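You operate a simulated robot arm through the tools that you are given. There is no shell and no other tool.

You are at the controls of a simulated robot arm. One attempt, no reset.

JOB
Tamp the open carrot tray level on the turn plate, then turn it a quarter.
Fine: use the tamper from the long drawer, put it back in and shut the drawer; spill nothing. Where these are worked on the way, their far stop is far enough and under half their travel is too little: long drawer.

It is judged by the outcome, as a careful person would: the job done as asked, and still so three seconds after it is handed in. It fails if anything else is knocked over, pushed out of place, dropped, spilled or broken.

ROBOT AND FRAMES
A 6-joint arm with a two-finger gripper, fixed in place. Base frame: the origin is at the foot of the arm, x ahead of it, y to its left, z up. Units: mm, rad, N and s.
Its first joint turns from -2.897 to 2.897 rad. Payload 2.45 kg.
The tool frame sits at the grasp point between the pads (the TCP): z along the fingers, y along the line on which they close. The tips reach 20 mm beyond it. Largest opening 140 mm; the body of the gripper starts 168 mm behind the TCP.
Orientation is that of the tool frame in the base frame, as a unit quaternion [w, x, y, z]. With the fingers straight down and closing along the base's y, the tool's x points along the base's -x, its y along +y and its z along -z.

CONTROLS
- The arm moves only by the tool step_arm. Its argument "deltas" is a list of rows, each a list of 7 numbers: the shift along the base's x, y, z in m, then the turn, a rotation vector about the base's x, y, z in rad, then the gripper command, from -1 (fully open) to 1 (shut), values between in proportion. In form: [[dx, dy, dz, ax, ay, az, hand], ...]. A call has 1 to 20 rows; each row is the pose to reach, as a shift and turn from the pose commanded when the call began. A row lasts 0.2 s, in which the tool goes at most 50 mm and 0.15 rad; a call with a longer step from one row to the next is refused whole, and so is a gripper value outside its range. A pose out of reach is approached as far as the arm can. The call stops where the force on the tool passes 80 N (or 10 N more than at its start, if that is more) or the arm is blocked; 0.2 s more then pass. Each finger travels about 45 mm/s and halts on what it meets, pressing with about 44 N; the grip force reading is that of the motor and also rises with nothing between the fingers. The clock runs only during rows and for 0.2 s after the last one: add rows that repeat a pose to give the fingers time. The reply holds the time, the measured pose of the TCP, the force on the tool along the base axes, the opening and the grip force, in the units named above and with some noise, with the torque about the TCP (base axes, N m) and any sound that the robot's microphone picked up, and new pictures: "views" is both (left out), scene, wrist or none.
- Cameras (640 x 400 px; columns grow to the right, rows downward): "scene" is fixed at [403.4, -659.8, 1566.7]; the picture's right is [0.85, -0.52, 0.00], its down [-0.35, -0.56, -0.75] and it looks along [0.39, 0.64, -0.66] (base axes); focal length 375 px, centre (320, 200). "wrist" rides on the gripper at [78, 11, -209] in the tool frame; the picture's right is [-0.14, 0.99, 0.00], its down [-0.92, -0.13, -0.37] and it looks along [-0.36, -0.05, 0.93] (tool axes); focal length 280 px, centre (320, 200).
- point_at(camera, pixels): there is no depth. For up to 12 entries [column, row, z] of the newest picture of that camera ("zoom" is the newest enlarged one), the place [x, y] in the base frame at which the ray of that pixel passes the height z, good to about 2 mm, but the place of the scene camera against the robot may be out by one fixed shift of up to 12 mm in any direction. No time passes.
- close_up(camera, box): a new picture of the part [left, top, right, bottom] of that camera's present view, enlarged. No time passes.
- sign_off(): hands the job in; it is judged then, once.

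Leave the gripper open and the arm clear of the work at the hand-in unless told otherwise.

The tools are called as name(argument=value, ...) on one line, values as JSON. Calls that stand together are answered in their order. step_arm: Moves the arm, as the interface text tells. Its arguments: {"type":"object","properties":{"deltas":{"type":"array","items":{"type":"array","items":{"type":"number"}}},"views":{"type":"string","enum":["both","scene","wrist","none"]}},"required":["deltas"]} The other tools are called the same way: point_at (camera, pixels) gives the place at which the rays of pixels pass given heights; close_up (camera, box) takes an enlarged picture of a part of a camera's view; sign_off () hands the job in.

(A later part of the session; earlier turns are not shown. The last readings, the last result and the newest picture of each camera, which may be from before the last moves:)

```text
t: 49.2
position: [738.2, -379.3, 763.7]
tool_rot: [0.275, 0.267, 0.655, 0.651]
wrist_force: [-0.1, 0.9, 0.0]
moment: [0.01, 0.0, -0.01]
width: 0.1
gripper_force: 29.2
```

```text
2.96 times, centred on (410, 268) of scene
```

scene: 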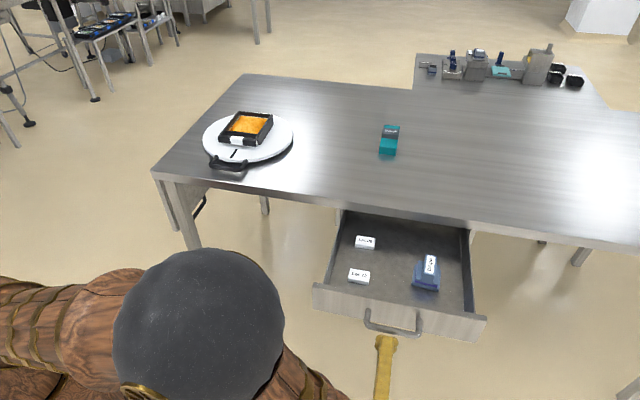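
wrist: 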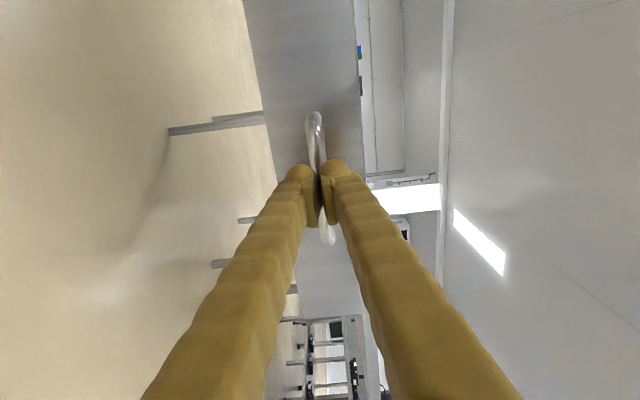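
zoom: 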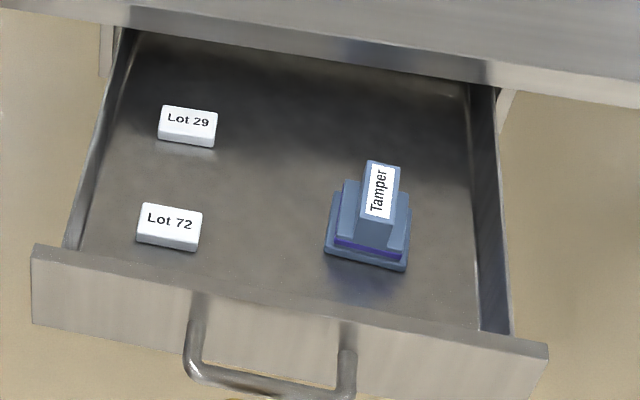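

The drawer hit its far stop (≈290 mm) and the fingers slipped off the bar: drawer stays open. I'll back off, then rise and tilt the tool back to pointing down above the drawer, opening the fingers.

step_arm(deltas=[[-0.0141, -0.0141, 0, 0, 0, 0, 1], [-0.0283, -0.0283, 0.005, 0, 0, 0, 1], [-0.0194, -0.0235, 0.0251, -0.0793, 0.0793, 0, 0.5], [-0.0105, -0.0186, 0.0451, -0.1587, 0.1587, 0, 0], [-0.0016, -0.0138, 0.0652, -0.238, 0.238, 0, -0.3], [0.0073, -0.0089, 0.0853, -0.3173, 0.3173, 0, -0.3], [0.0162, -0.0041, 0.1054, -0.3967, 0.3967, 0, -0.3], [0.0251, 0.0008, 0.1254, -0.476, 0.476, 0, -0.3], [0.0339, 0.0056, 0.1455, -0.5554, 0.5554, 0, -0.3], [0.0428, 0.0105, 0.1656, -0.6347, 0.6347, 0, -0.3], [0.0517, 0.0153, 0.1856, -0.714, 0.714, 0, -0.3], [0.0606, 0.0202, 0.2057, -0.7934, 0.7934, 0, -0.3], [0.0695, 0.025, 0.2258, -0.8727, 0.8727, 0, -0.3], [0.0784, 0.0299, 0.2458, -0.952, 0.952, 0, -0.3], [0.0873, 0.0347, 0.2659, -1.0314, 1.0314, 0, -0.3], [0.0962, 0.0396, 0.286, -1.1107, 1.1107, 0, -0.3], [0.0962, 0.0396, 0.286, -1.1107, 1.1107, 0, -0.3]])

```text
t: 52.8
position: [835.7, -339.7, 1050.8]
tool_rot: [0.0, 0.378, 0.926, 0.0]
wrist_force: [-0.6, -0.8, 0.2]
moment: [-0.02, 0.01, 0.02]
width: 91.1
gripper_force: 0.2
```

scene: 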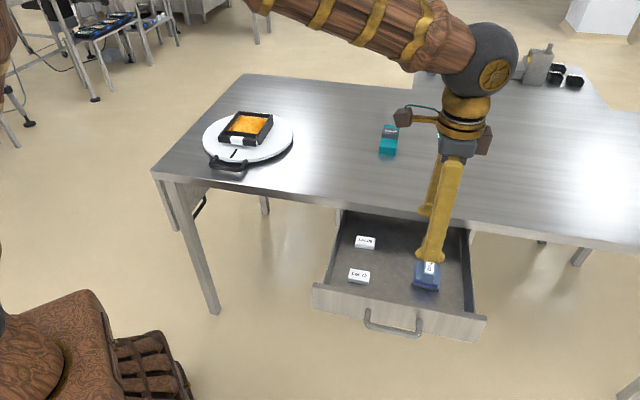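
wrist: 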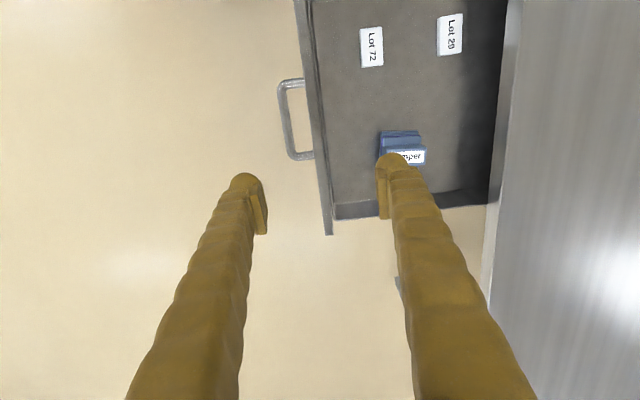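

The drawer is in view: tamper at (402,150), Lot 72 (371,46), Lot 29 (450,34). I'll locate the tamper in both cameras.

point_at(camera="wrist", pixels=[[410, 157, 750], [410, 157, 800], [410, 157, 850], [402, 137, 760], [280, 119, 767]])

point_at(camera="scene", pixels=[[430, 265, 750], [430, 265, 800], [430, 265, 850], [426, 286, 740]])

close_up(camera="wrist", box=[300, 90, 500, 230])

close_up(camera="scene", box=[380, 220, 480, 310])

```text
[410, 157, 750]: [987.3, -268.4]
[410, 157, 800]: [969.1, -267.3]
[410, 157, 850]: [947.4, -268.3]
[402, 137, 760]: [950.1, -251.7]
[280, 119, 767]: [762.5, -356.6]
```

```text
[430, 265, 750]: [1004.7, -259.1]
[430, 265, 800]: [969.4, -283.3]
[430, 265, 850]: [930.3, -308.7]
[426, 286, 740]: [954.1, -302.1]
```

```text
2.86 times, centred on (400, 160) of wrist
```

zoom: 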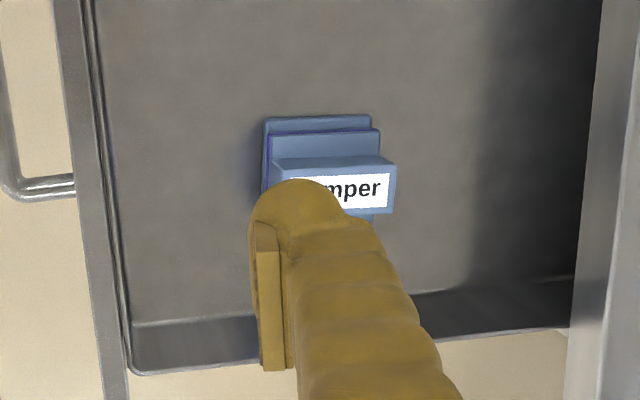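

```text
4.44 times, centred on (430, 265) of scene
```

zoom: 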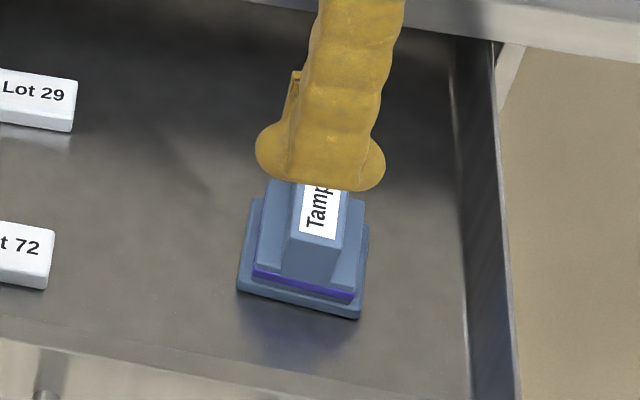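

The tamper's post top is near (970,−270), elongated along n (~75 mm) and ~30 mm thick along u, so I'll grip across its thickness. I'll yaw +90° and move above it at z≈960 with wide fingers.

step_arm(deltas=[[0.0107, 0.0057, -0.0075, 0, 0, 0.1309, -0.3], [0.0215, 0.0113, -0.015, 0, 0, 0.2618, -0.3], [0.0323, 0.017, -0.0225, 0, 0, 0.3927, -0.3], [0.043, 0.0227, -0.03, 0, 0, 0.5236, -0.3], [0.0538, 0.0283, -0.0375, 0, 0, 0.6545, -0.3], [0.0645, 0.034, -0.045, 0, 0, 0.7854, -0.3], [0.0753, 0.0397, -0.0525, 0, 0, 0.9163, -0.3], [0.086, 0.0453, -0.06, 0, 0, 1.0472, -0.3], [0.0968, 0.051, -0.0675, 0, 0, 1.1781, -0.3], [0.1075, 0.0567, -0.075, 0, 0, 1.309, -0.3], [0.1183, 0.0623, -0.0825, 0, 0, 1.4399, -0.3], [0.129, 0.068, -0.09, 0, 0, 1.5708, -0.3], [0.129, 0.068, -0.09, 0, 0, 1.5708, -0.3]])

close_up(camera="wrist", box=[200, 40, 460, 260])

```text
t: 55.6
position: [964.8, -270.1, 960.0]
tool_rot: [0.0, -0.389, 0.921, 0.0]
wrist_force: [-0.4, -0.3, -0.2]
moment: [-0.01, -0.01, -0.02]
width: 91.0
gripper_force: 0.0
```

scene: 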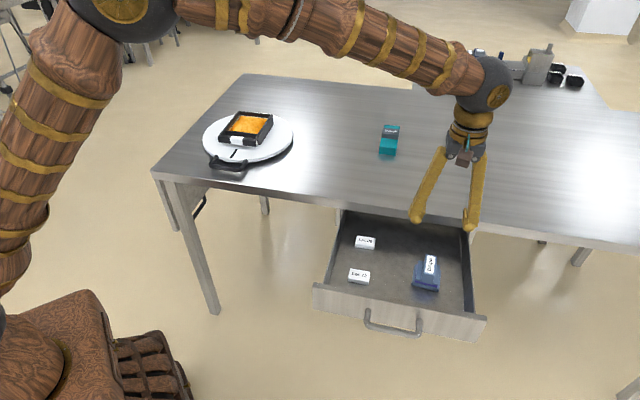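
wrist: 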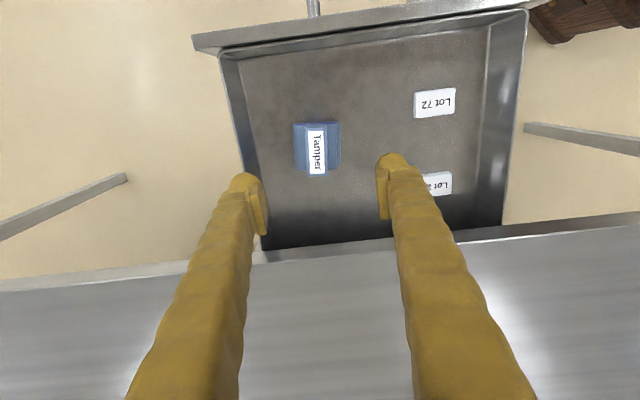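

```text
1.82 times, centred on (330, 150) of wrist
```

zoom: 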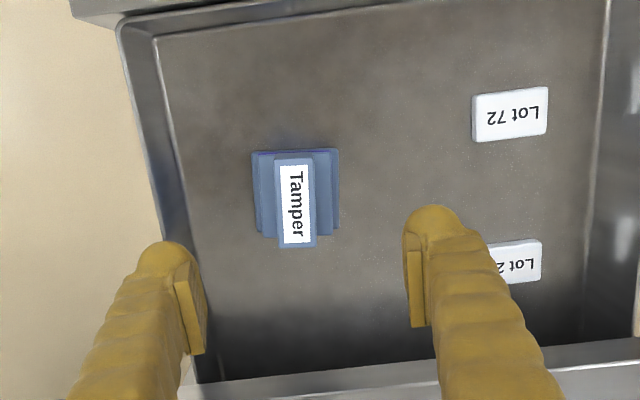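

point_at(camera="wrist", pixels=[[317, 153, 750], [317, 153, 800], [317, 153, 820], [303, 132, 800], [324, 129, 800], [326, 174, 800], [306, 176, 800], [293, 124, 740], [339, 122, 740], [340, 168, 740], [297, 170, 740]])

point_at(camera="scene", pixels=[[431, 265, 750], [431, 265, 800], [427, 288, 740], [413, 284, 740], [439, 291, 740]])

close_up(camera="scene", box=[395, 235, 465, 305])

```text
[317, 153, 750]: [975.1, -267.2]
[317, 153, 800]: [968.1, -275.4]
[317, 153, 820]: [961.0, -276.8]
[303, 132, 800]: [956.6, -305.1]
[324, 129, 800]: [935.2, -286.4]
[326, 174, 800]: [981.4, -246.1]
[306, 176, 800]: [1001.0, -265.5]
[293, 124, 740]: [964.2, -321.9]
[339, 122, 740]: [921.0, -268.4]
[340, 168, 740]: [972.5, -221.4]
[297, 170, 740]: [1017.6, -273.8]
```

```text
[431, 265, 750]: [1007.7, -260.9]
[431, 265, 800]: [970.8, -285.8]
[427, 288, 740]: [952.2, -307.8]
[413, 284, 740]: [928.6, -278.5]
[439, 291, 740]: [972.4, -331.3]
```

```text
5.71 times, centred on (430, 270) of scene
```

zoom: 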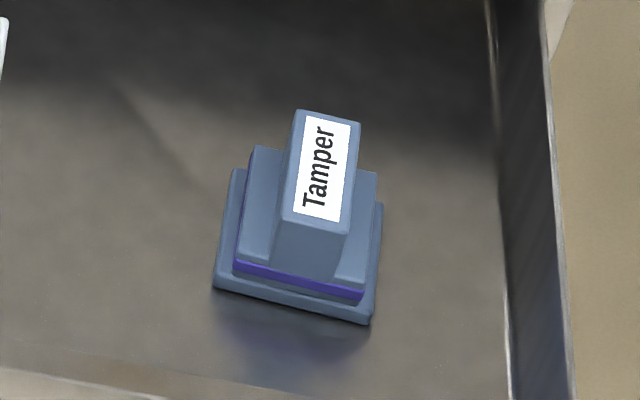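

The tamper base is about 69×69 mm, the post ≈28×61 mm, its top near z≈783, and it is rotated ~4.5° relative to my tool. I'll align the yaw, centre over it and lower to z≈860 to verify.

step_arm(deltas=[[0.0057, -0.0024, -0.025, 0, 0, -0.04, -0.3], [0.0057, -0.0024, -0.05, 0, 0, -0.075, -0.3], [0.0057, -0.0024, -0.075, 0, 0, -0.075, -0.3], [0.0057, -0.0024, -0.1, 0, 0, -0.075, -0.3], [0.0057, -0.0024, -0.1, 0, 0, -0.075, -0.3]])

close_up(camera="wrist", box=[220, 80, 420, 260])

close_up(camera="scene", box=[380, 200, 490, 310])

```text
t: 56.8
position: [970.8, -272.5, 862.4]
tool_rot: [0.0, -0.354, 0.935, 0.001]
wrist_force: [-0.6, -0.1, 0.7]
moment: [-0.02, 0.02, -0.02]
width: 91.3
gripper_force: 0.0
```

scene: 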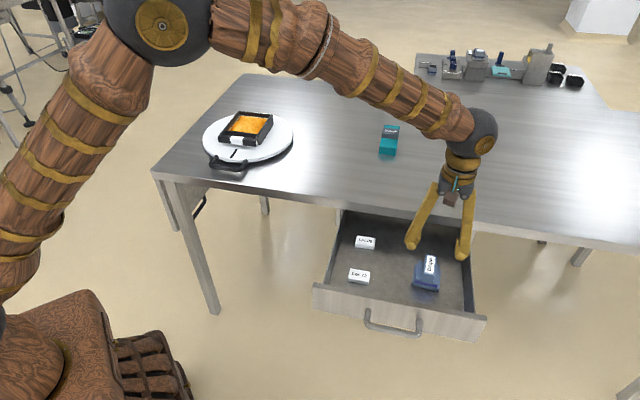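
wrist: 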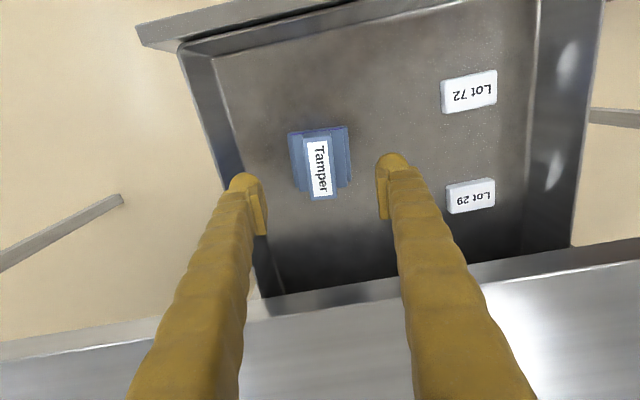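

```text
2.22 times, centred on (320, 170) of wrist
```

zoom: 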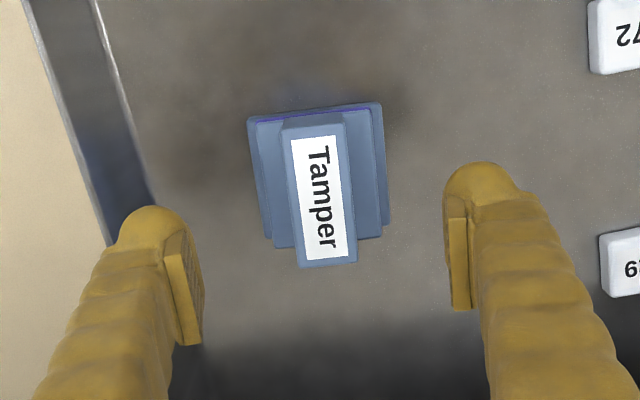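

```text
3.64 times, centred on (435, 255) of scene
```

zoom: 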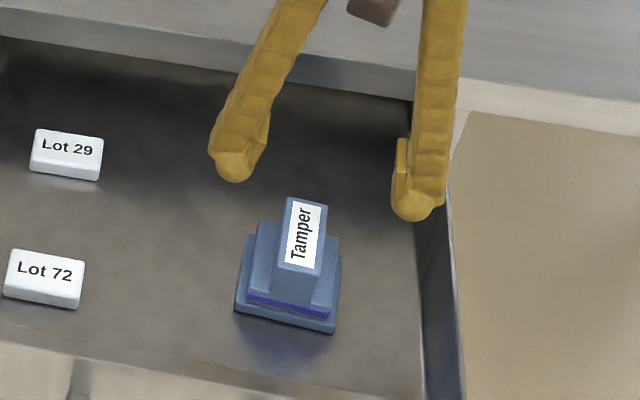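

point_at(camera="wrist", pixels=[[320, 169, 783], [302, 137, 783], [328, 133, 783], [336, 196, 783], [311, 199, 783], [320, 169, 760], [288, 135, 740], [346, 128, 740], [350, 185, 740], [297, 190, 740]])

```text
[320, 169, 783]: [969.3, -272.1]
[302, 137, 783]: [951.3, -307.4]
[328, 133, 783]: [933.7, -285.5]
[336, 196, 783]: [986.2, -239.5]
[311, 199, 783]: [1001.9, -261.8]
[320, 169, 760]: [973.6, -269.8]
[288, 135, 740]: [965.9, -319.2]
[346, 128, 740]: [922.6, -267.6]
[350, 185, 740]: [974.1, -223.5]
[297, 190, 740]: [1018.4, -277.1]
```

The post is centred under the TCP to within ~1–2 mm and the yaw fits. I'll lower to z≈795 and check from the side.

step_arm(deltas=[[0, 0, -0.02, 0, 0, 0, -0.3], [0, 0, -0.04, 0, 0, 0, -0.3], [0, 0, -0.058, 0, 0, 0, -0.3], [0, 0, -0.067, 0, 0, 0, -0.3], [0, 0, -0.067, 0, 0, 0, -0.3]])

close_up(camera="wrist", box=[220, 80, 420, 260])

close_up(camera="scene", box=[380, 210, 480, 310])

```text
t: 58.0
position: [970.1, -272.7, 794.4]
tool_rot: [-0.001, -0.355, 0.935, 0.0]
wrist_force: [-0.6, -0.1, -0.1]
moment: [0.0, -0.02, 0.0]
width: 91.0
gripper_force: 0.1
```

scene: 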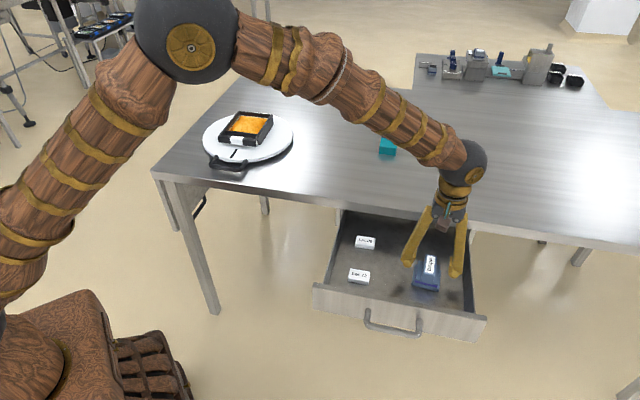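
wrist: 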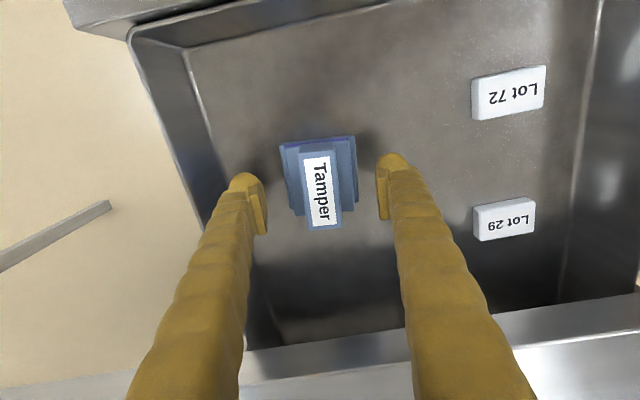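

```text
2.22 times, centred on (320, 170) of wrist
```

zoom: 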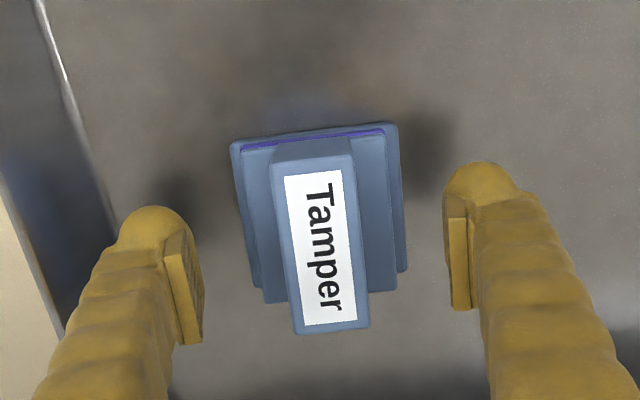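

```text
4.00 times, centred on (430, 260) of scene
```

zoom: 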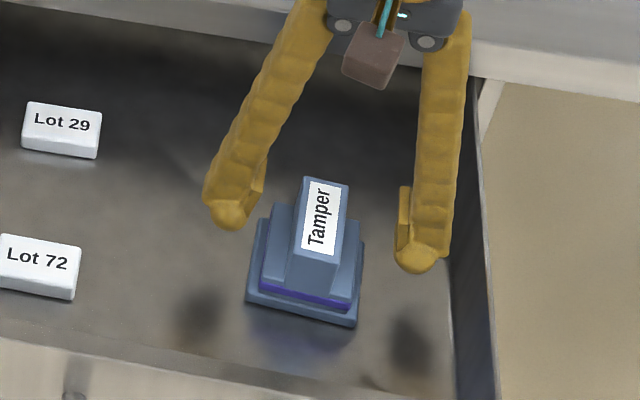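

point_at(camera="wrist", pixels=[[320, 196, 783], [320, 196, 760], [319, 191, 783], [319, 191, 760], [302, 153, 783], [336, 150, 783], [344, 227, 783], [312, 231, 783]])

```text
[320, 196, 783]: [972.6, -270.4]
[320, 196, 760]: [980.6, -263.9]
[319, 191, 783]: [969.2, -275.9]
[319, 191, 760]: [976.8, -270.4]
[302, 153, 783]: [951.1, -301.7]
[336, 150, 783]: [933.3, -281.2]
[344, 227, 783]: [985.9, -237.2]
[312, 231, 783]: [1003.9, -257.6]
```

Size and position agree with a post top near z≈775–783. I'll lower to z≈777 and close to 40 mm first, to check that the fingers pass above the lower tier.

step_arm(deltas=[[0, 0, -0.008, 0, 0, 0, -0.3], [0, 0, -0.017, 0, 0, 0, -0.3], [0, 0, -0.017, 0, 0, 0, 0.1], [0, 0, -0.017, 0, 0, 0, 0.43], [0, 0, -0.017, 0, 0, 0, 0.43], [0, 0, -0.017, 0, 0, 0, 0.43]])

close_up(camera="wrist", box=[240, 100, 400, 260])

close_up(camera="scene", box=[390, 220, 470, 300])

```text
t: 59.4
position: [970.5, -273.6, 778.1]
tool_rot: [0.0, -0.353, 0.935, 0.0]
wrist_force: [-1.1, 0.2, -0.5]
moment: [0.01, -0.01, 0.02]
width: 40.1
gripper_force: 0.1
```

scene: 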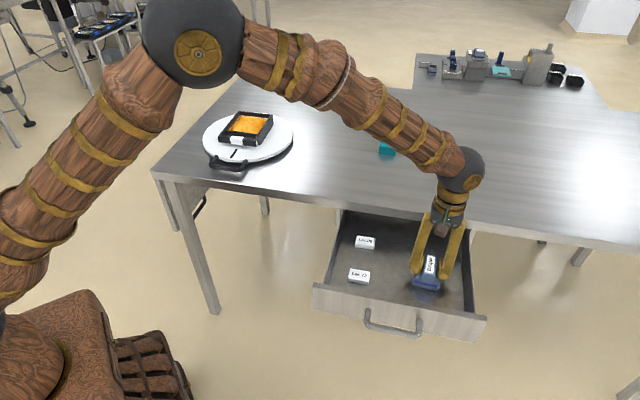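
wrist: 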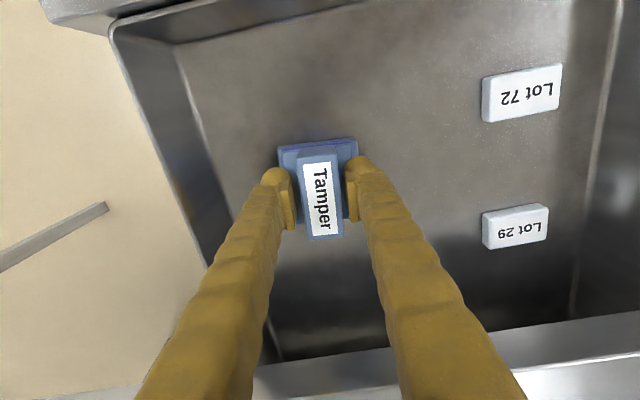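

```text
2.50 times, centred on (320, 180) of wrist
```

zoom: 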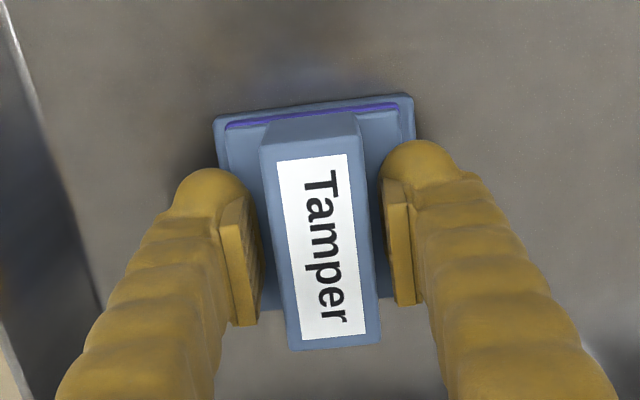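

```text
5.00 times, centred on (430, 260) of scene
```

zoom: 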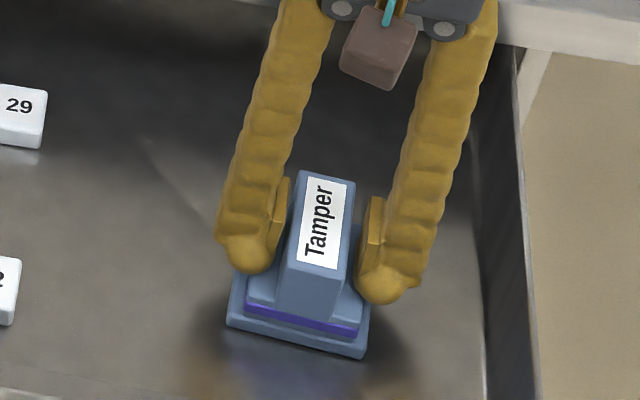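

The fingers reached 40 mm with no contact, either side of the post. Closing to grip.

step_arm(deltas=[[0, 0, 0, 0, 0, 0, 0.7], [0, 0, 0, 0, 0, 0, 0.9], [0, 0, 0, 0, 0, 0, 0.9], [0, 0, 0, 0, 0, 0, 0.9]])

close_up(camera="wrist", box=[240, 100, 400, 260])

close_up(camera="scene", box=[390, 220, 470, 300])

```text
t: 60.4
position: [969.6, -273.9, 777.1]
tool_rot: [-0.001, -0.354, 0.935, 0.0]
wrist_force: [0.4, -0.2, 0.0]
moment: [0.0, 0.0, 0.0]
width: 28.6
gripper_force: 43.9
```

scene: 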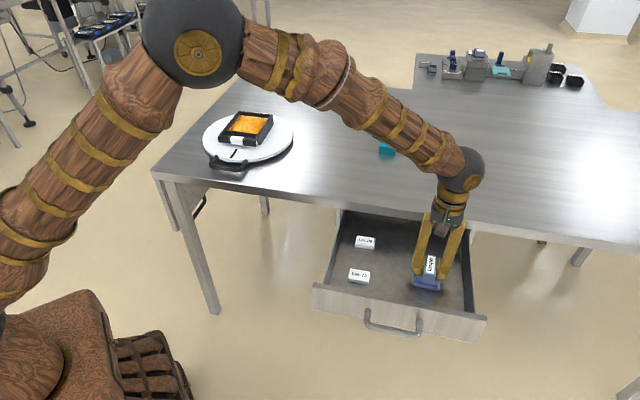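
wrist: 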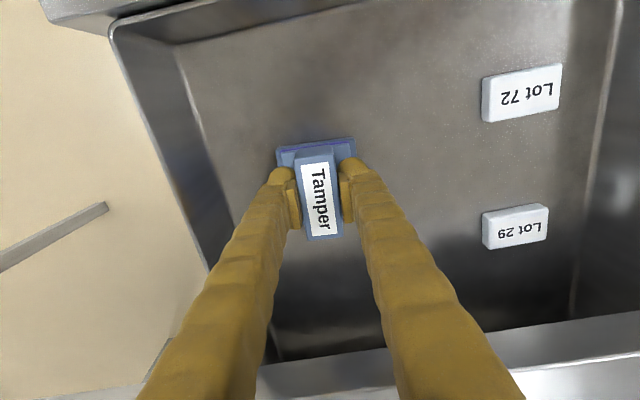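

```text
2.50 times, centred on (320, 180) of wrist
```

zoom: 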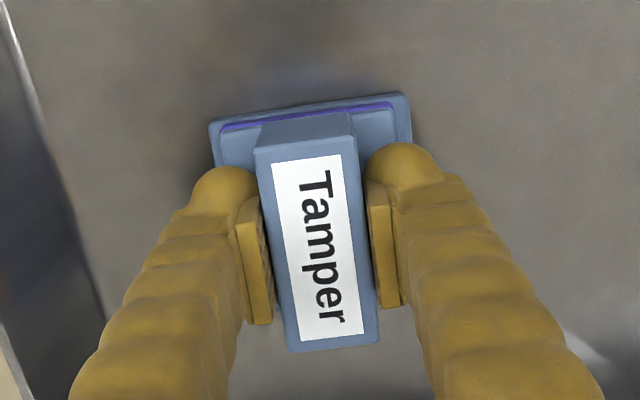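

```text
5.00 times, centred on (430, 260) of scene
```

zoom: 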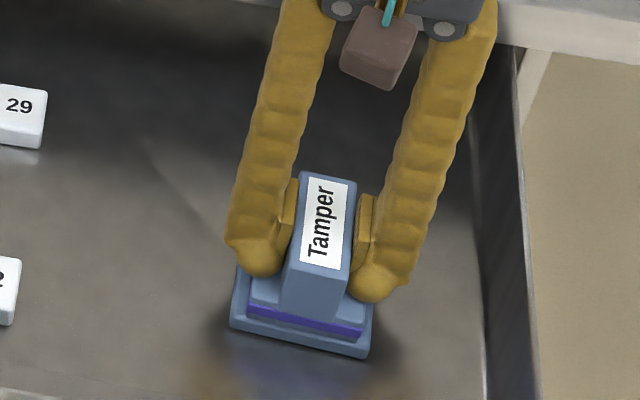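

Gripped at 28.6 mm with 44 N. The pick pose is (970,−273,777.5). Lifting straight up.

step_arm(deltas=[[0, 0, 0.005, 0, 0, 0, 0.9], [0, 0, 0.015, 0, 0, 0, 0.9], [0, 0, 0.03, 0, 0, 0, 0.9], [0, 0, 0.05, 0, 0, 0, 0.9], [0, 0, 0.075, 0, 0, 0, 0.9], [0, 0, 0.1, 0, 0, 0, 0.9], [0, 0, 0.13, 0, 0, 0, 0.9], [0, 0, 0.16, 0, 0, 0, 0.9], [0, 0, 0.19, 0, 0, 0, 0.9], [0, 0, 0.22, 0, 0, 0, 0.9], [0, 0, 0.25, 0, 0, 0, 0.9], [0, 0, 0.27, 0, 0, 0, 0.9], [0, 0, 0.27, 0, 0, 0, 0.9]])

close_up(camera="scene", box=[400, 90, 540, 230])

close_up(camera="wrist", box=[240, 100, 400, 260])

```text
t: 63.2
position: [965.7, -276.3, 1045.0]
tool_rot: [0.0, -0.353, 0.935, 0.0]
wrist_force: [0.3, 1.2, -1.9]
moment: [0.01, -0.04, 0.02]
width: 28.7
gripper_force: 44.4
```

scene: 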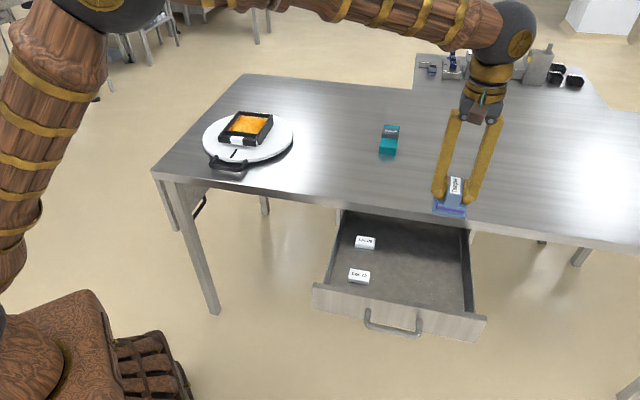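
wrist: 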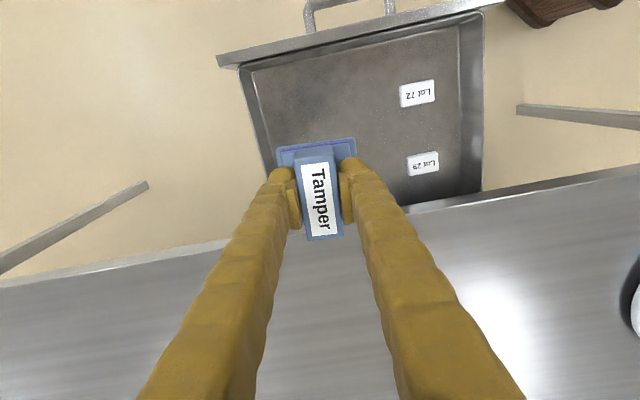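

```text
2.86 times, centred on (470, 160) of scene
```

zoom: 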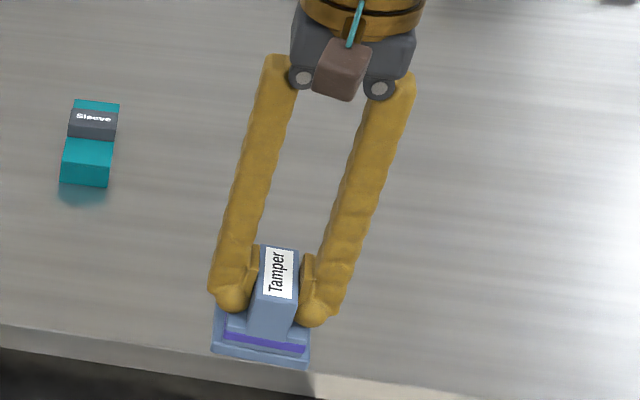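

```text
2.50 times, centred on (320, 180) of wrist
```

zoom: 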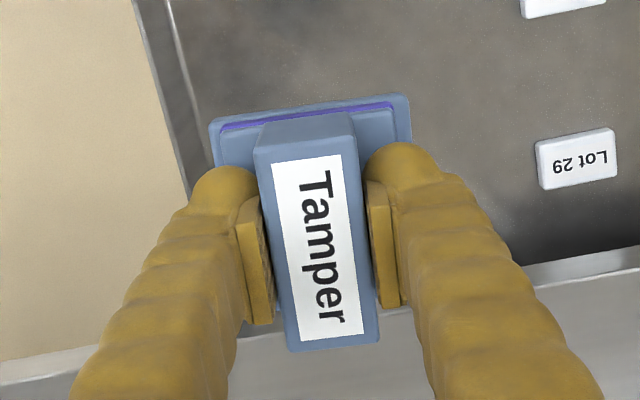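

The tamper is firmly held. Next I'll carry it over the tray at (787,444), turning +0.068 rad to align its base with the tray, staying at z≈1047.

step_arm(deltas=[[-0.0045, 0.0175, 0, 0, 0, 0.005, 0.9], [-0.0125, 0.049, 0, 0, 0, 0.01, 0.9], [-0.0235, 0.092, 0, 0, 0, 0.015, 0.9], [-0.035, 0.137, 0, 0, 0, 0.02, 0.9], [-0.0465, 0.182, 0, 0, 0, 0.025, 0.9], [-0.058, 0.227, 0, 0, 0, 0.03, 0.9], [-0.0695, 0.272, 0, 0, 0, 0.035, 0.9], [-0.081, 0.317, 0, 0, 0, 0.04, 0.9], [-0.0925, 0.362, 0, 0, 0, 0.045, 0.9], [-0.104, 0.407, 0, 0, 0, 0.05, 0.9], [-0.1155, 0.452, 0, 0, 0, 0.055, 0.9], [-0.127, 0.497, 0, 0, 0, 0.06, 0.9], [-0.1385, 0.542, 0, 0, 0, 0.065, 0.9], [-0.15, 0.587, 0, 0, 0, 0.068, 0.9], [-0.1615, 0.632, 0, 0, 0, 0.068, 0.9], [-0.172, 0.673, 0, 0, 0, 0.068, 0.9], [-0.18, 0.704, 0, 0, 0, 0.068, 0.9], [-0.1836, 0.7179, 0, 0, 0, 0.068, 0.9], [-0.1836, 0.7179, 0, 0, 0, 0.068, 0.9]])

close_up(camera="wrist", box=[200, 40, 440, 260])

close_up(camera="scene", box=[180, 60, 320, 180])

```text
t: 67.2
position: [786.7, 443.9, 1048.1]
tool_rot: [0.0, -0.385, 0.923, 0.0]
wrist_force: [-0.2, 0.1, -1.6]
moment: [-0.03, -0.02, 0.0]
width: 28.7
gripper_force: 44.4
```

scene: 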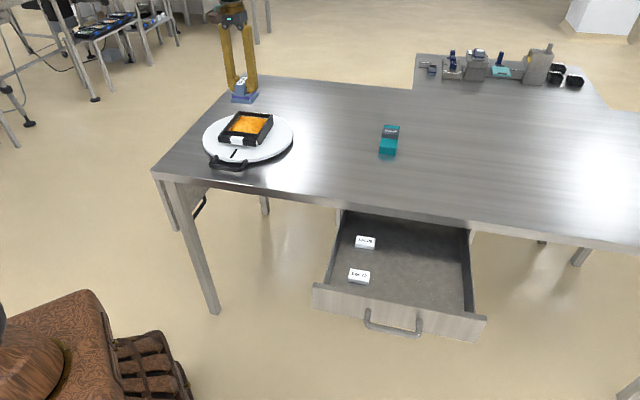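
wrist: 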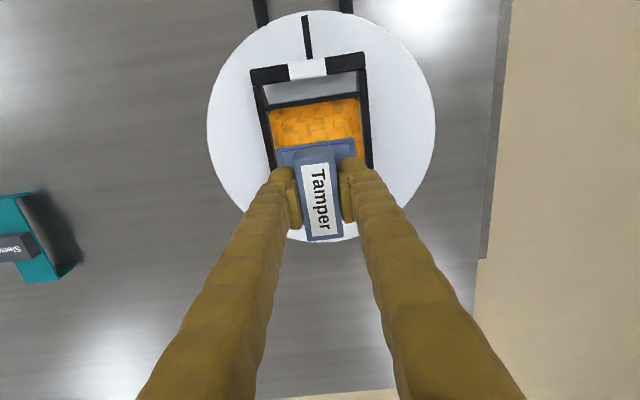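

```text
1.82 times, centred on (320, 150) of wrist
```

zoom: 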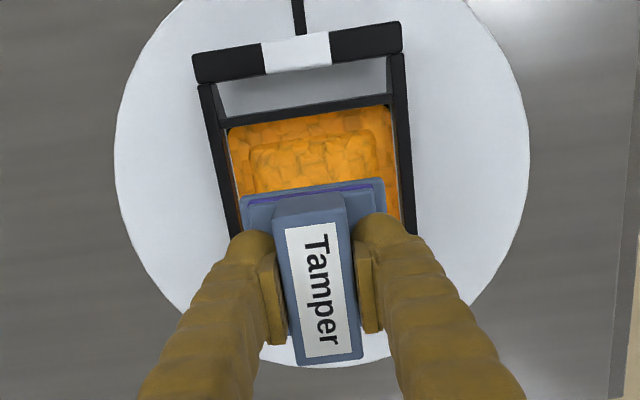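

```text
3.33 times, centred on (250, 120) of scene
```

zoom: 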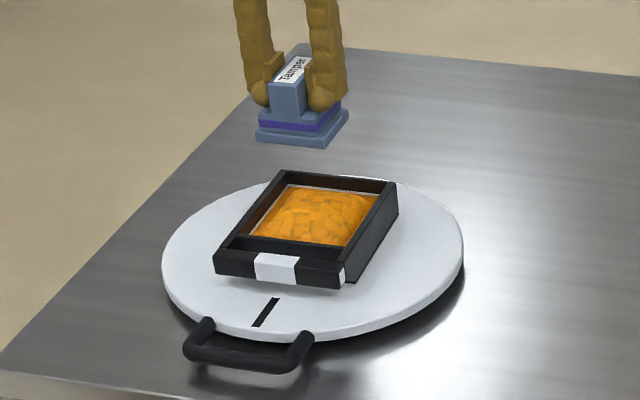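

Aligned above the tray. I'll lower to z≈975 (tamper bottom ≈ 928, above the rim) to verify clearance with the tray walls.

step_arm(deltas=[[0, 0, -0.015, 0, 0, 0, 0.9], [0, 0, -0.035, 0, 0, 0, 0.9], [0, 0, -0.055, 0, 0, 0, 0.9], [0, 0, -0.068, 0, 0, 0, 0.9], [0, 0, -0.073, 0, 0, 0, 0.9], [0, 0, -0.073, 0, 0, 0, 0.9]])

close_up(camera="wrist", box=[200, 40, 440, 260])

close_up(camera="scene", box=[200, 80, 300, 175])

```text
t: 68.6
position: [786.5, 444.5, 972.3]
tool_rot: [0.0, -0.385, 0.923, -0.001]
wrist_force: [0.2, 0.8, -1.6]
moment: [0.0, 0.01, -0.02]
width: 28.6
gripper_force: 43.5
```

scene: 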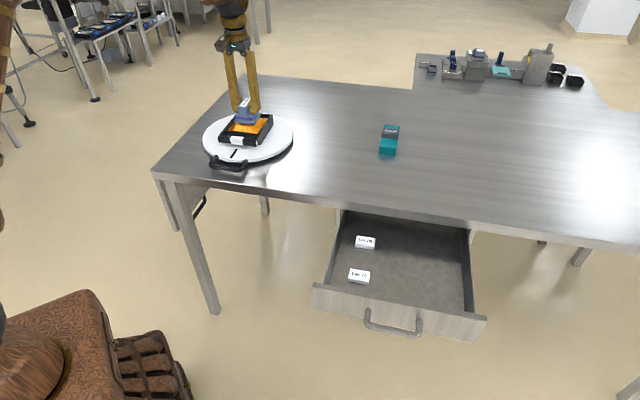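
wrist: 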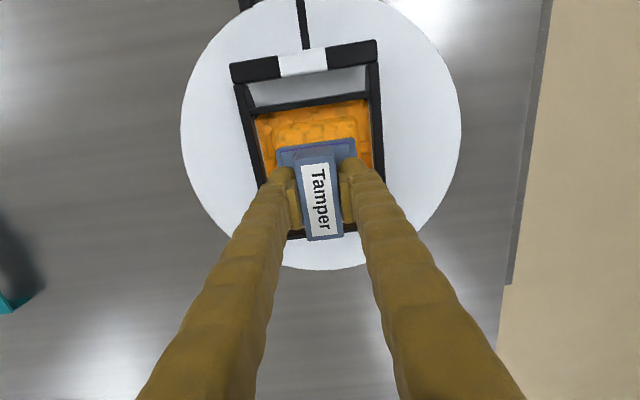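

```text
1.82 times, centred on (320, 150) of wrist
```

zoom: 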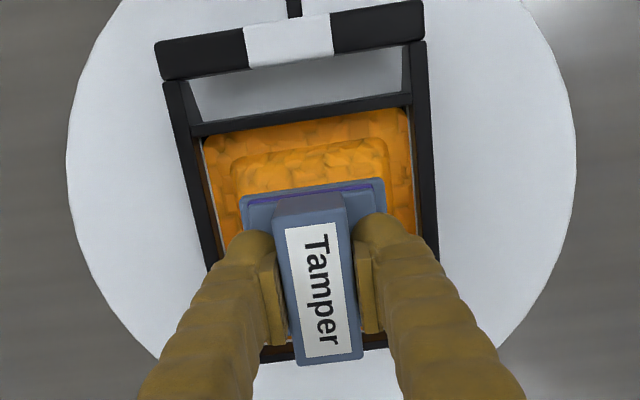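

```text
4.21 times, centred on (250, 128) of scene
```

zoom: 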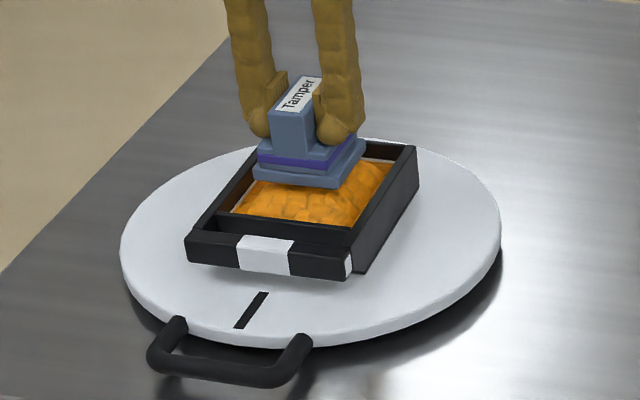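

Tamper base is centred within the compartment. I'll lower in small steps, watching for contact with the heap.

step_arm(deltas=[[0, 0, -0.005, 0, 0, 0, 0.9], [0, 0, -0.01, 0, 0, 0, 0.9], [0, 0, -0.015, 0, 0, 0, 0.9], [0, 0, -0.02, 0, 0, 0, 0.9], [0, 0, -0.02, 0, 0, 0, 0.9]], views="none")

close_up(camera="scene", box=[200, 90, 300, 175])

```text
t: 69.8
position: [786.9, 444.3, 952.2]
tool_rot: [0.0, -0.385, 0.923, 0.001]
wrist_force: [0.2, -0.2, -1.5]
moment: [-0.01, -0.03, 0.03]
width: 28.5
gripper_force: 43.8
```

```text
4.71 times, centred on (250, 132) of scene
```

zoom: 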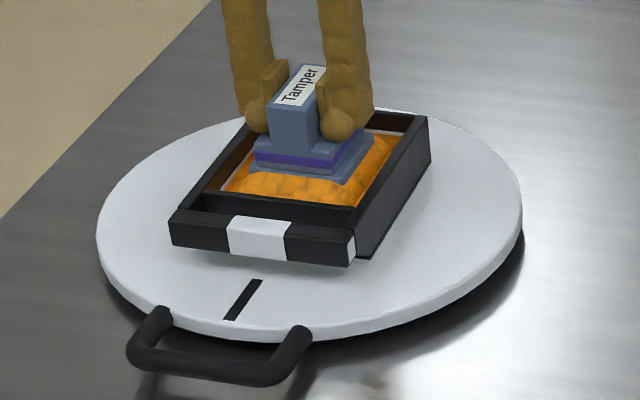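

step_arm(deltas=[[0, 0, -0.002, 0, 0, 0, 0.9], [0, 0, -0.004, 0, 0, 0, 0.9], [0, 0, -0.006, 0, 0, 0, 0.9], [0, 0, -0.006, 0, 0, 0, 0.9]], views="none")

close_up(camera="scene", box=[200, 90, 300, 175])

```text
t: 70.8
position: [785.2, 443.5, 946.7]
tool_rot: [0.001, -0.386, 0.923, 0.001]
wrist_force: [-0.6, 0.0, 0.6]
moment: [-0.01, 0.01, -0.01]
width: 28.6
gripper_force: 43.8
```

```text
4.71 times, centred on (250, 132) of scene
```

zoom: 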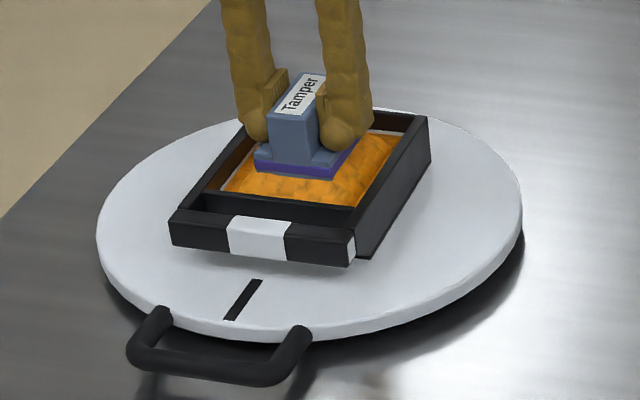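

Slight resistance now (+2 N) and the base is entering the heap. Continuing gently.

step_arm(deltas=[[0, 0, -0.0015, 0, 0, 0, 0.9], [0, 0, -0.003, 0, 0, 0, 0.9], [0, 0, -0.004, 0, 0, 0, 0.9], [0, 0, -0.004, 0, 0, 0, 0.9]], views="none")

close_up(camera="scene", box=[200, 90, 300, 175])

```text
t: 71.8
position: [784.6, 443.7, 943.9]
tool_rot: [0.002, -0.386, 0.923, 0.0]
wrist_force: [-0.5, -6.3, 43.5]
moment: [-0.04, -0.04, -0.03]
width: 28.8
gripper_force: 44.2
```

```text
4.71 times, centred on (250, 132) of scene
```

zoom: 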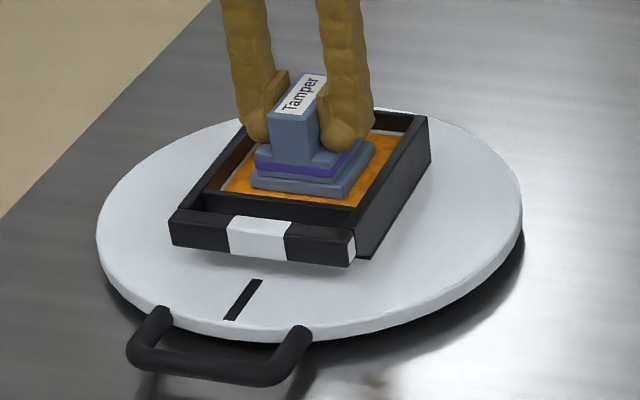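

Force is now 43 N, and the carrots look flattened under the base. I'll hold briefly, then lift to inspect.

step_arm(deltas=[[0, 0, 0, 0, 0, 0, 0.9], [0, 0, 0, 0, 0, 0, 0.9], [0, 0, 0, 0, 0, 0, 0.9], [0, 0, 0, 0, 0, 0, 0.9]], views="none")

close_up(camera="scene", box=[200, 90, 300, 175])

```text
t: 72.8
position: [784.2, 444.6, 945.5]
tool_rot: [0.0, -0.386, 0.922, 0.0]
wrist_force: [11.1, 1.7, 43.5]
moment: [0.1, -0.3, -0.02]
width: 28.5
gripper_force: 44.0
```

```text
4.71 times, centred on (250, 132) of scene
```

zoom: 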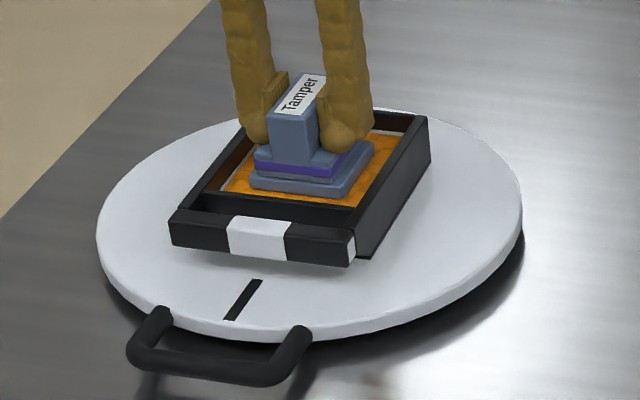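

Now lifting straight up to inspect the surface.

step_arm(deltas=[[0, 0, 0.006, 0, 0, 0, 0.9], [0, 0, 0.015, 0, 0, 0, 0.9], [0, 0, 0.03, 0, 0, 0, 0.9], [0, 0, 0.05, 0, 0, 0, 0.9], [0, 0, 0.075, 0, 0, 0, 0.9], [0, 0, 0.1, 0, 0, 0, 0.9], [0, 0, 0.1, 0, 0, 0, 0.9]])

close_up(camera="scene", box=[200, 90, 300, 175])

close_up(camera="wrist", box=[200, 40, 440, 260])

```text
t: 74.4
position: [786.8, 442.4, 1044.7]
tool_rot: [0.001, -0.385, 0.923, 0.0]
wrist_force: [0.3, -0.9, -0.5]
moment: [0.01, -0.05, -0.02]
width: 28.7
gripper_force: 44.2
```

scene: 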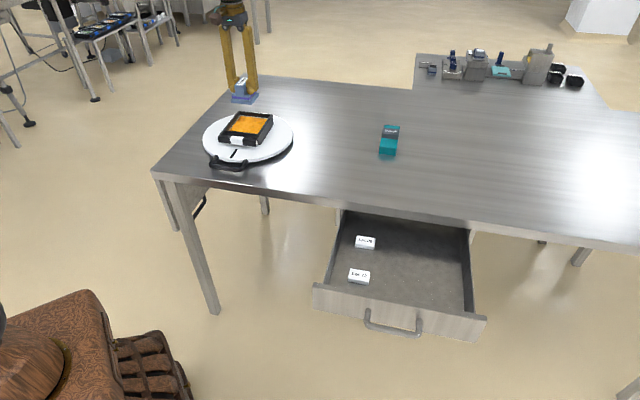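
wrist: 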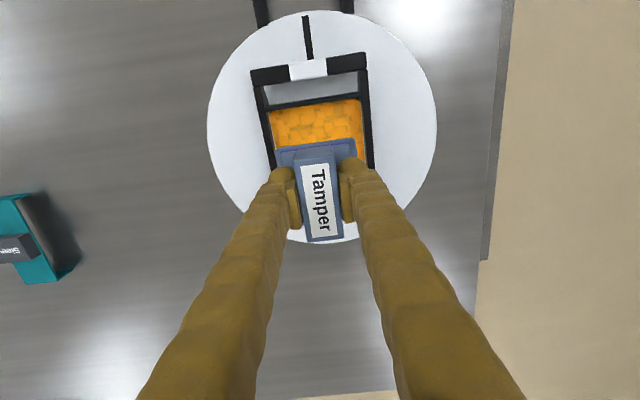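

```text
4.71 times, centred on (250, 132) of scene
```

zoom: 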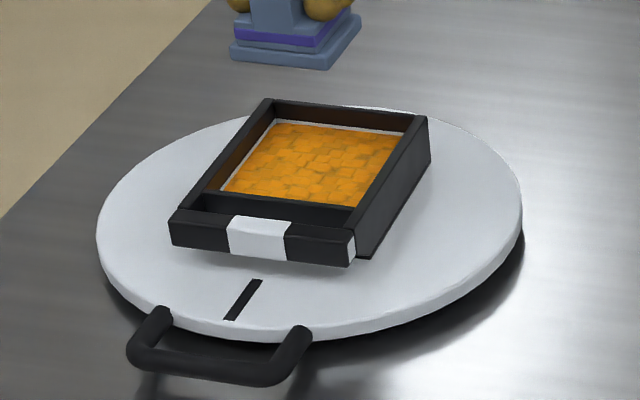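

```text
1.82 times, centred on (320, 150) of wrist
```

zoom: 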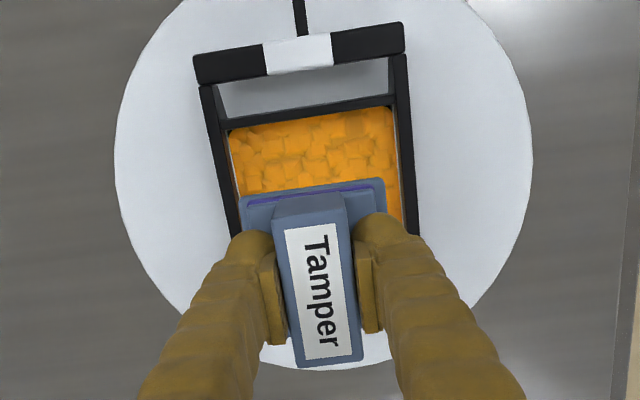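

The surface is level now, and nothing spilled. Next I'll return the tamper to the drawer along the reverse path.

step_arm(deltas=[[0.0045, -0.0175, 0, 0, 0, -0.005, 0.9], [0.0125, -0.049, 0, 0, 0, -0.01, 0.9], [0.0235, -0.092, 0, 0, 0, -0.015, 0.9], [0.035, -0.137, 0, 0, 0, -0.02, 0.9], [0.0465, -0.182, 0, 0, 0, -0.025, 0.9], [0.058, -0.227, 0, 0, 0, -0.03, 0.9], [0.0695, -0.272, 0, 0, 0, -0.035, 0.9], [0.081, -0.317, 0, 0, 0, -0.04, 0.9], [0.0925, -0.362, 0, 0, 0, -0.045, 0.9], [0.104, -0.407, 0, 0, 0, -0.05, 0.9], [0.1155, -0.452, 0, 0, 0, -0.055, 0.9], [0.127, -0.497, 0, 0, 0, -0.06, 0.9], [0.1385, -0.542, 0, 0, 0, -0.065, 0.9], [0.15, -0.587, 0, 0, 0, -0.068, 0.9], [0.1615, -0.632, -0.005, 0, 0, -0.068, 0.9], [0.172, -0.673, -0.02, 0, 0, -0.068, 0.9], [0.18, -0.704, -0.04, 0, 0, -0.068, 0.9], [0.1836, -0.7179, -0.06, 0, 0, -0.068, 0.9], [0.1836, -0.7179, -0.08, 0, 0, -0.068, 0.9], [0.1836, -0.7179, -0.08, 0, 0, -0.068, 0.9]])

close_up(camera="wrist", box=[200, 0, 500, 260])

```text
t: 78.6
position: [970.8, -273.5, 962.4]
tool_rot: [0.0, -0.354, 0.935, 0.0]
wrist_force: [0.1, 0.1, -2.4]
moment: [-0.05, -0.01, 0.01]
width: 28.7
gripper_force: 44.0
```

scene: 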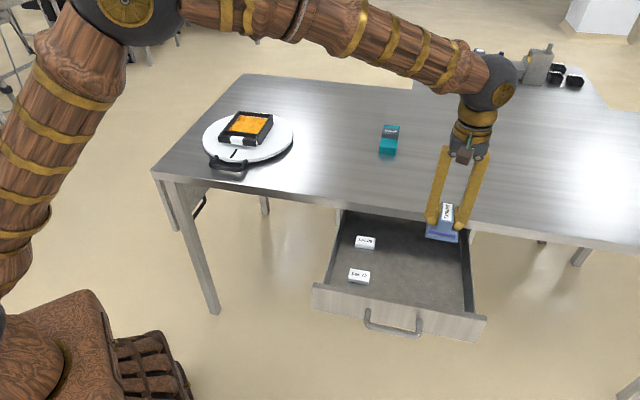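
wrist: 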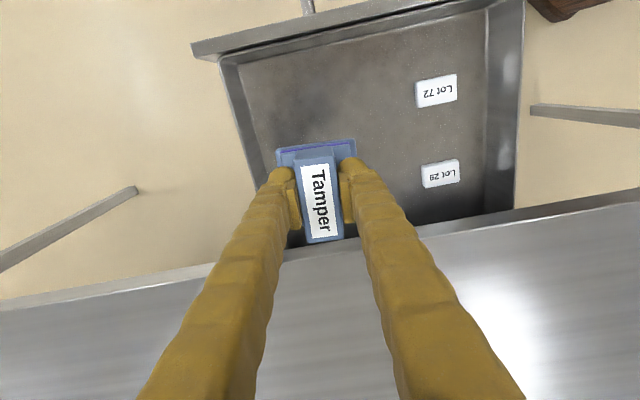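

```text
1.54 times, centred on (350, 130) of wrist
```

zoom: 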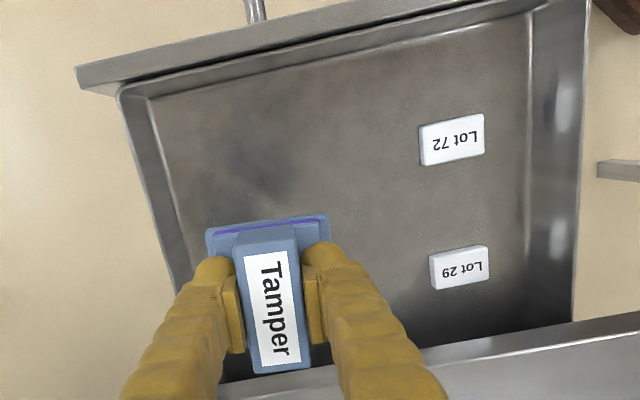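

Above the original spot at z≈962. Lowering straight down to z≈785.

step_arm(deltas=[[0, 0, -0.02, 0, 0, 0, 0.9], [0, 0, -0.05, 0, 0, 0, 0.9], [0, 0, -0.08, 0, 0, 0, 0.9], [0, 0, -0.11, 0, 0, 0, 0.9], [0, 0, -0.135, 0, 0, 0, 0.9], [0, 0, -0.155, 0, 0, 0, 0.9], [0, 0, -0.17, 0, 0, 0, 0.9], [0, 0, -0.18, 0, 0, 0, 0.9], [0, 0, -0.18, 0, 0, 0, 0.9]])

close_up(camera="scene", box=[380, 210, 480, 310])

```text
t: 80.6
position: [970.2, -273.8, 785.5]
tool_rot: [0.0, -0.354, 0.935, 0.0]
wrist_force: [-0.4, -0.1, -0.3]
moment: [-0.01, 0.0, 0.0]
width: 28.4
gripper_force: 43.8
```

scene: 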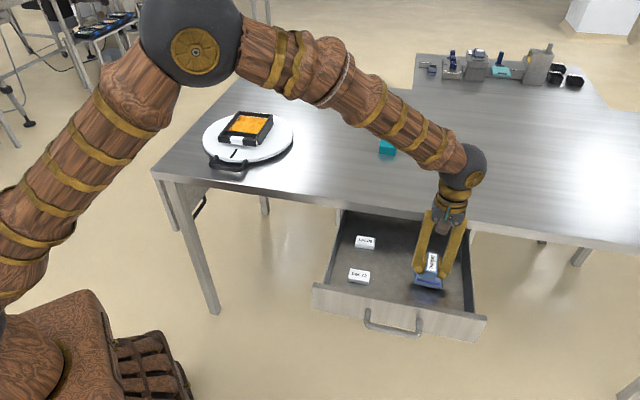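
wrist: 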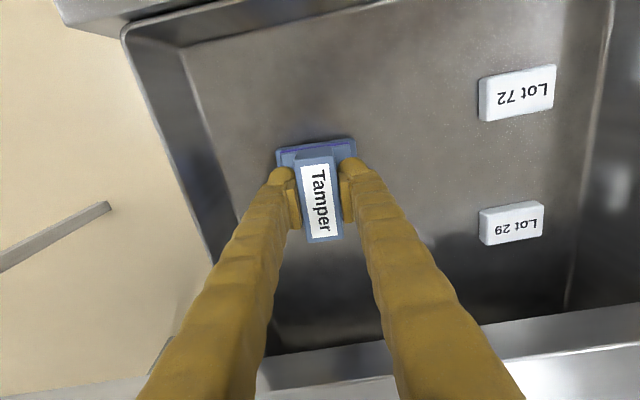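

```text
4.00 times, centred on (430, 260) of scene
```

zoom: 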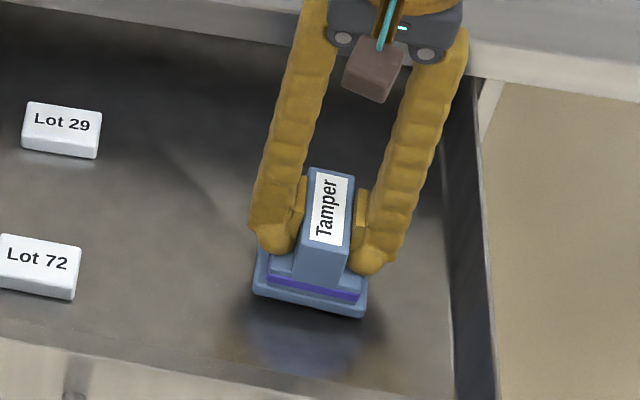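

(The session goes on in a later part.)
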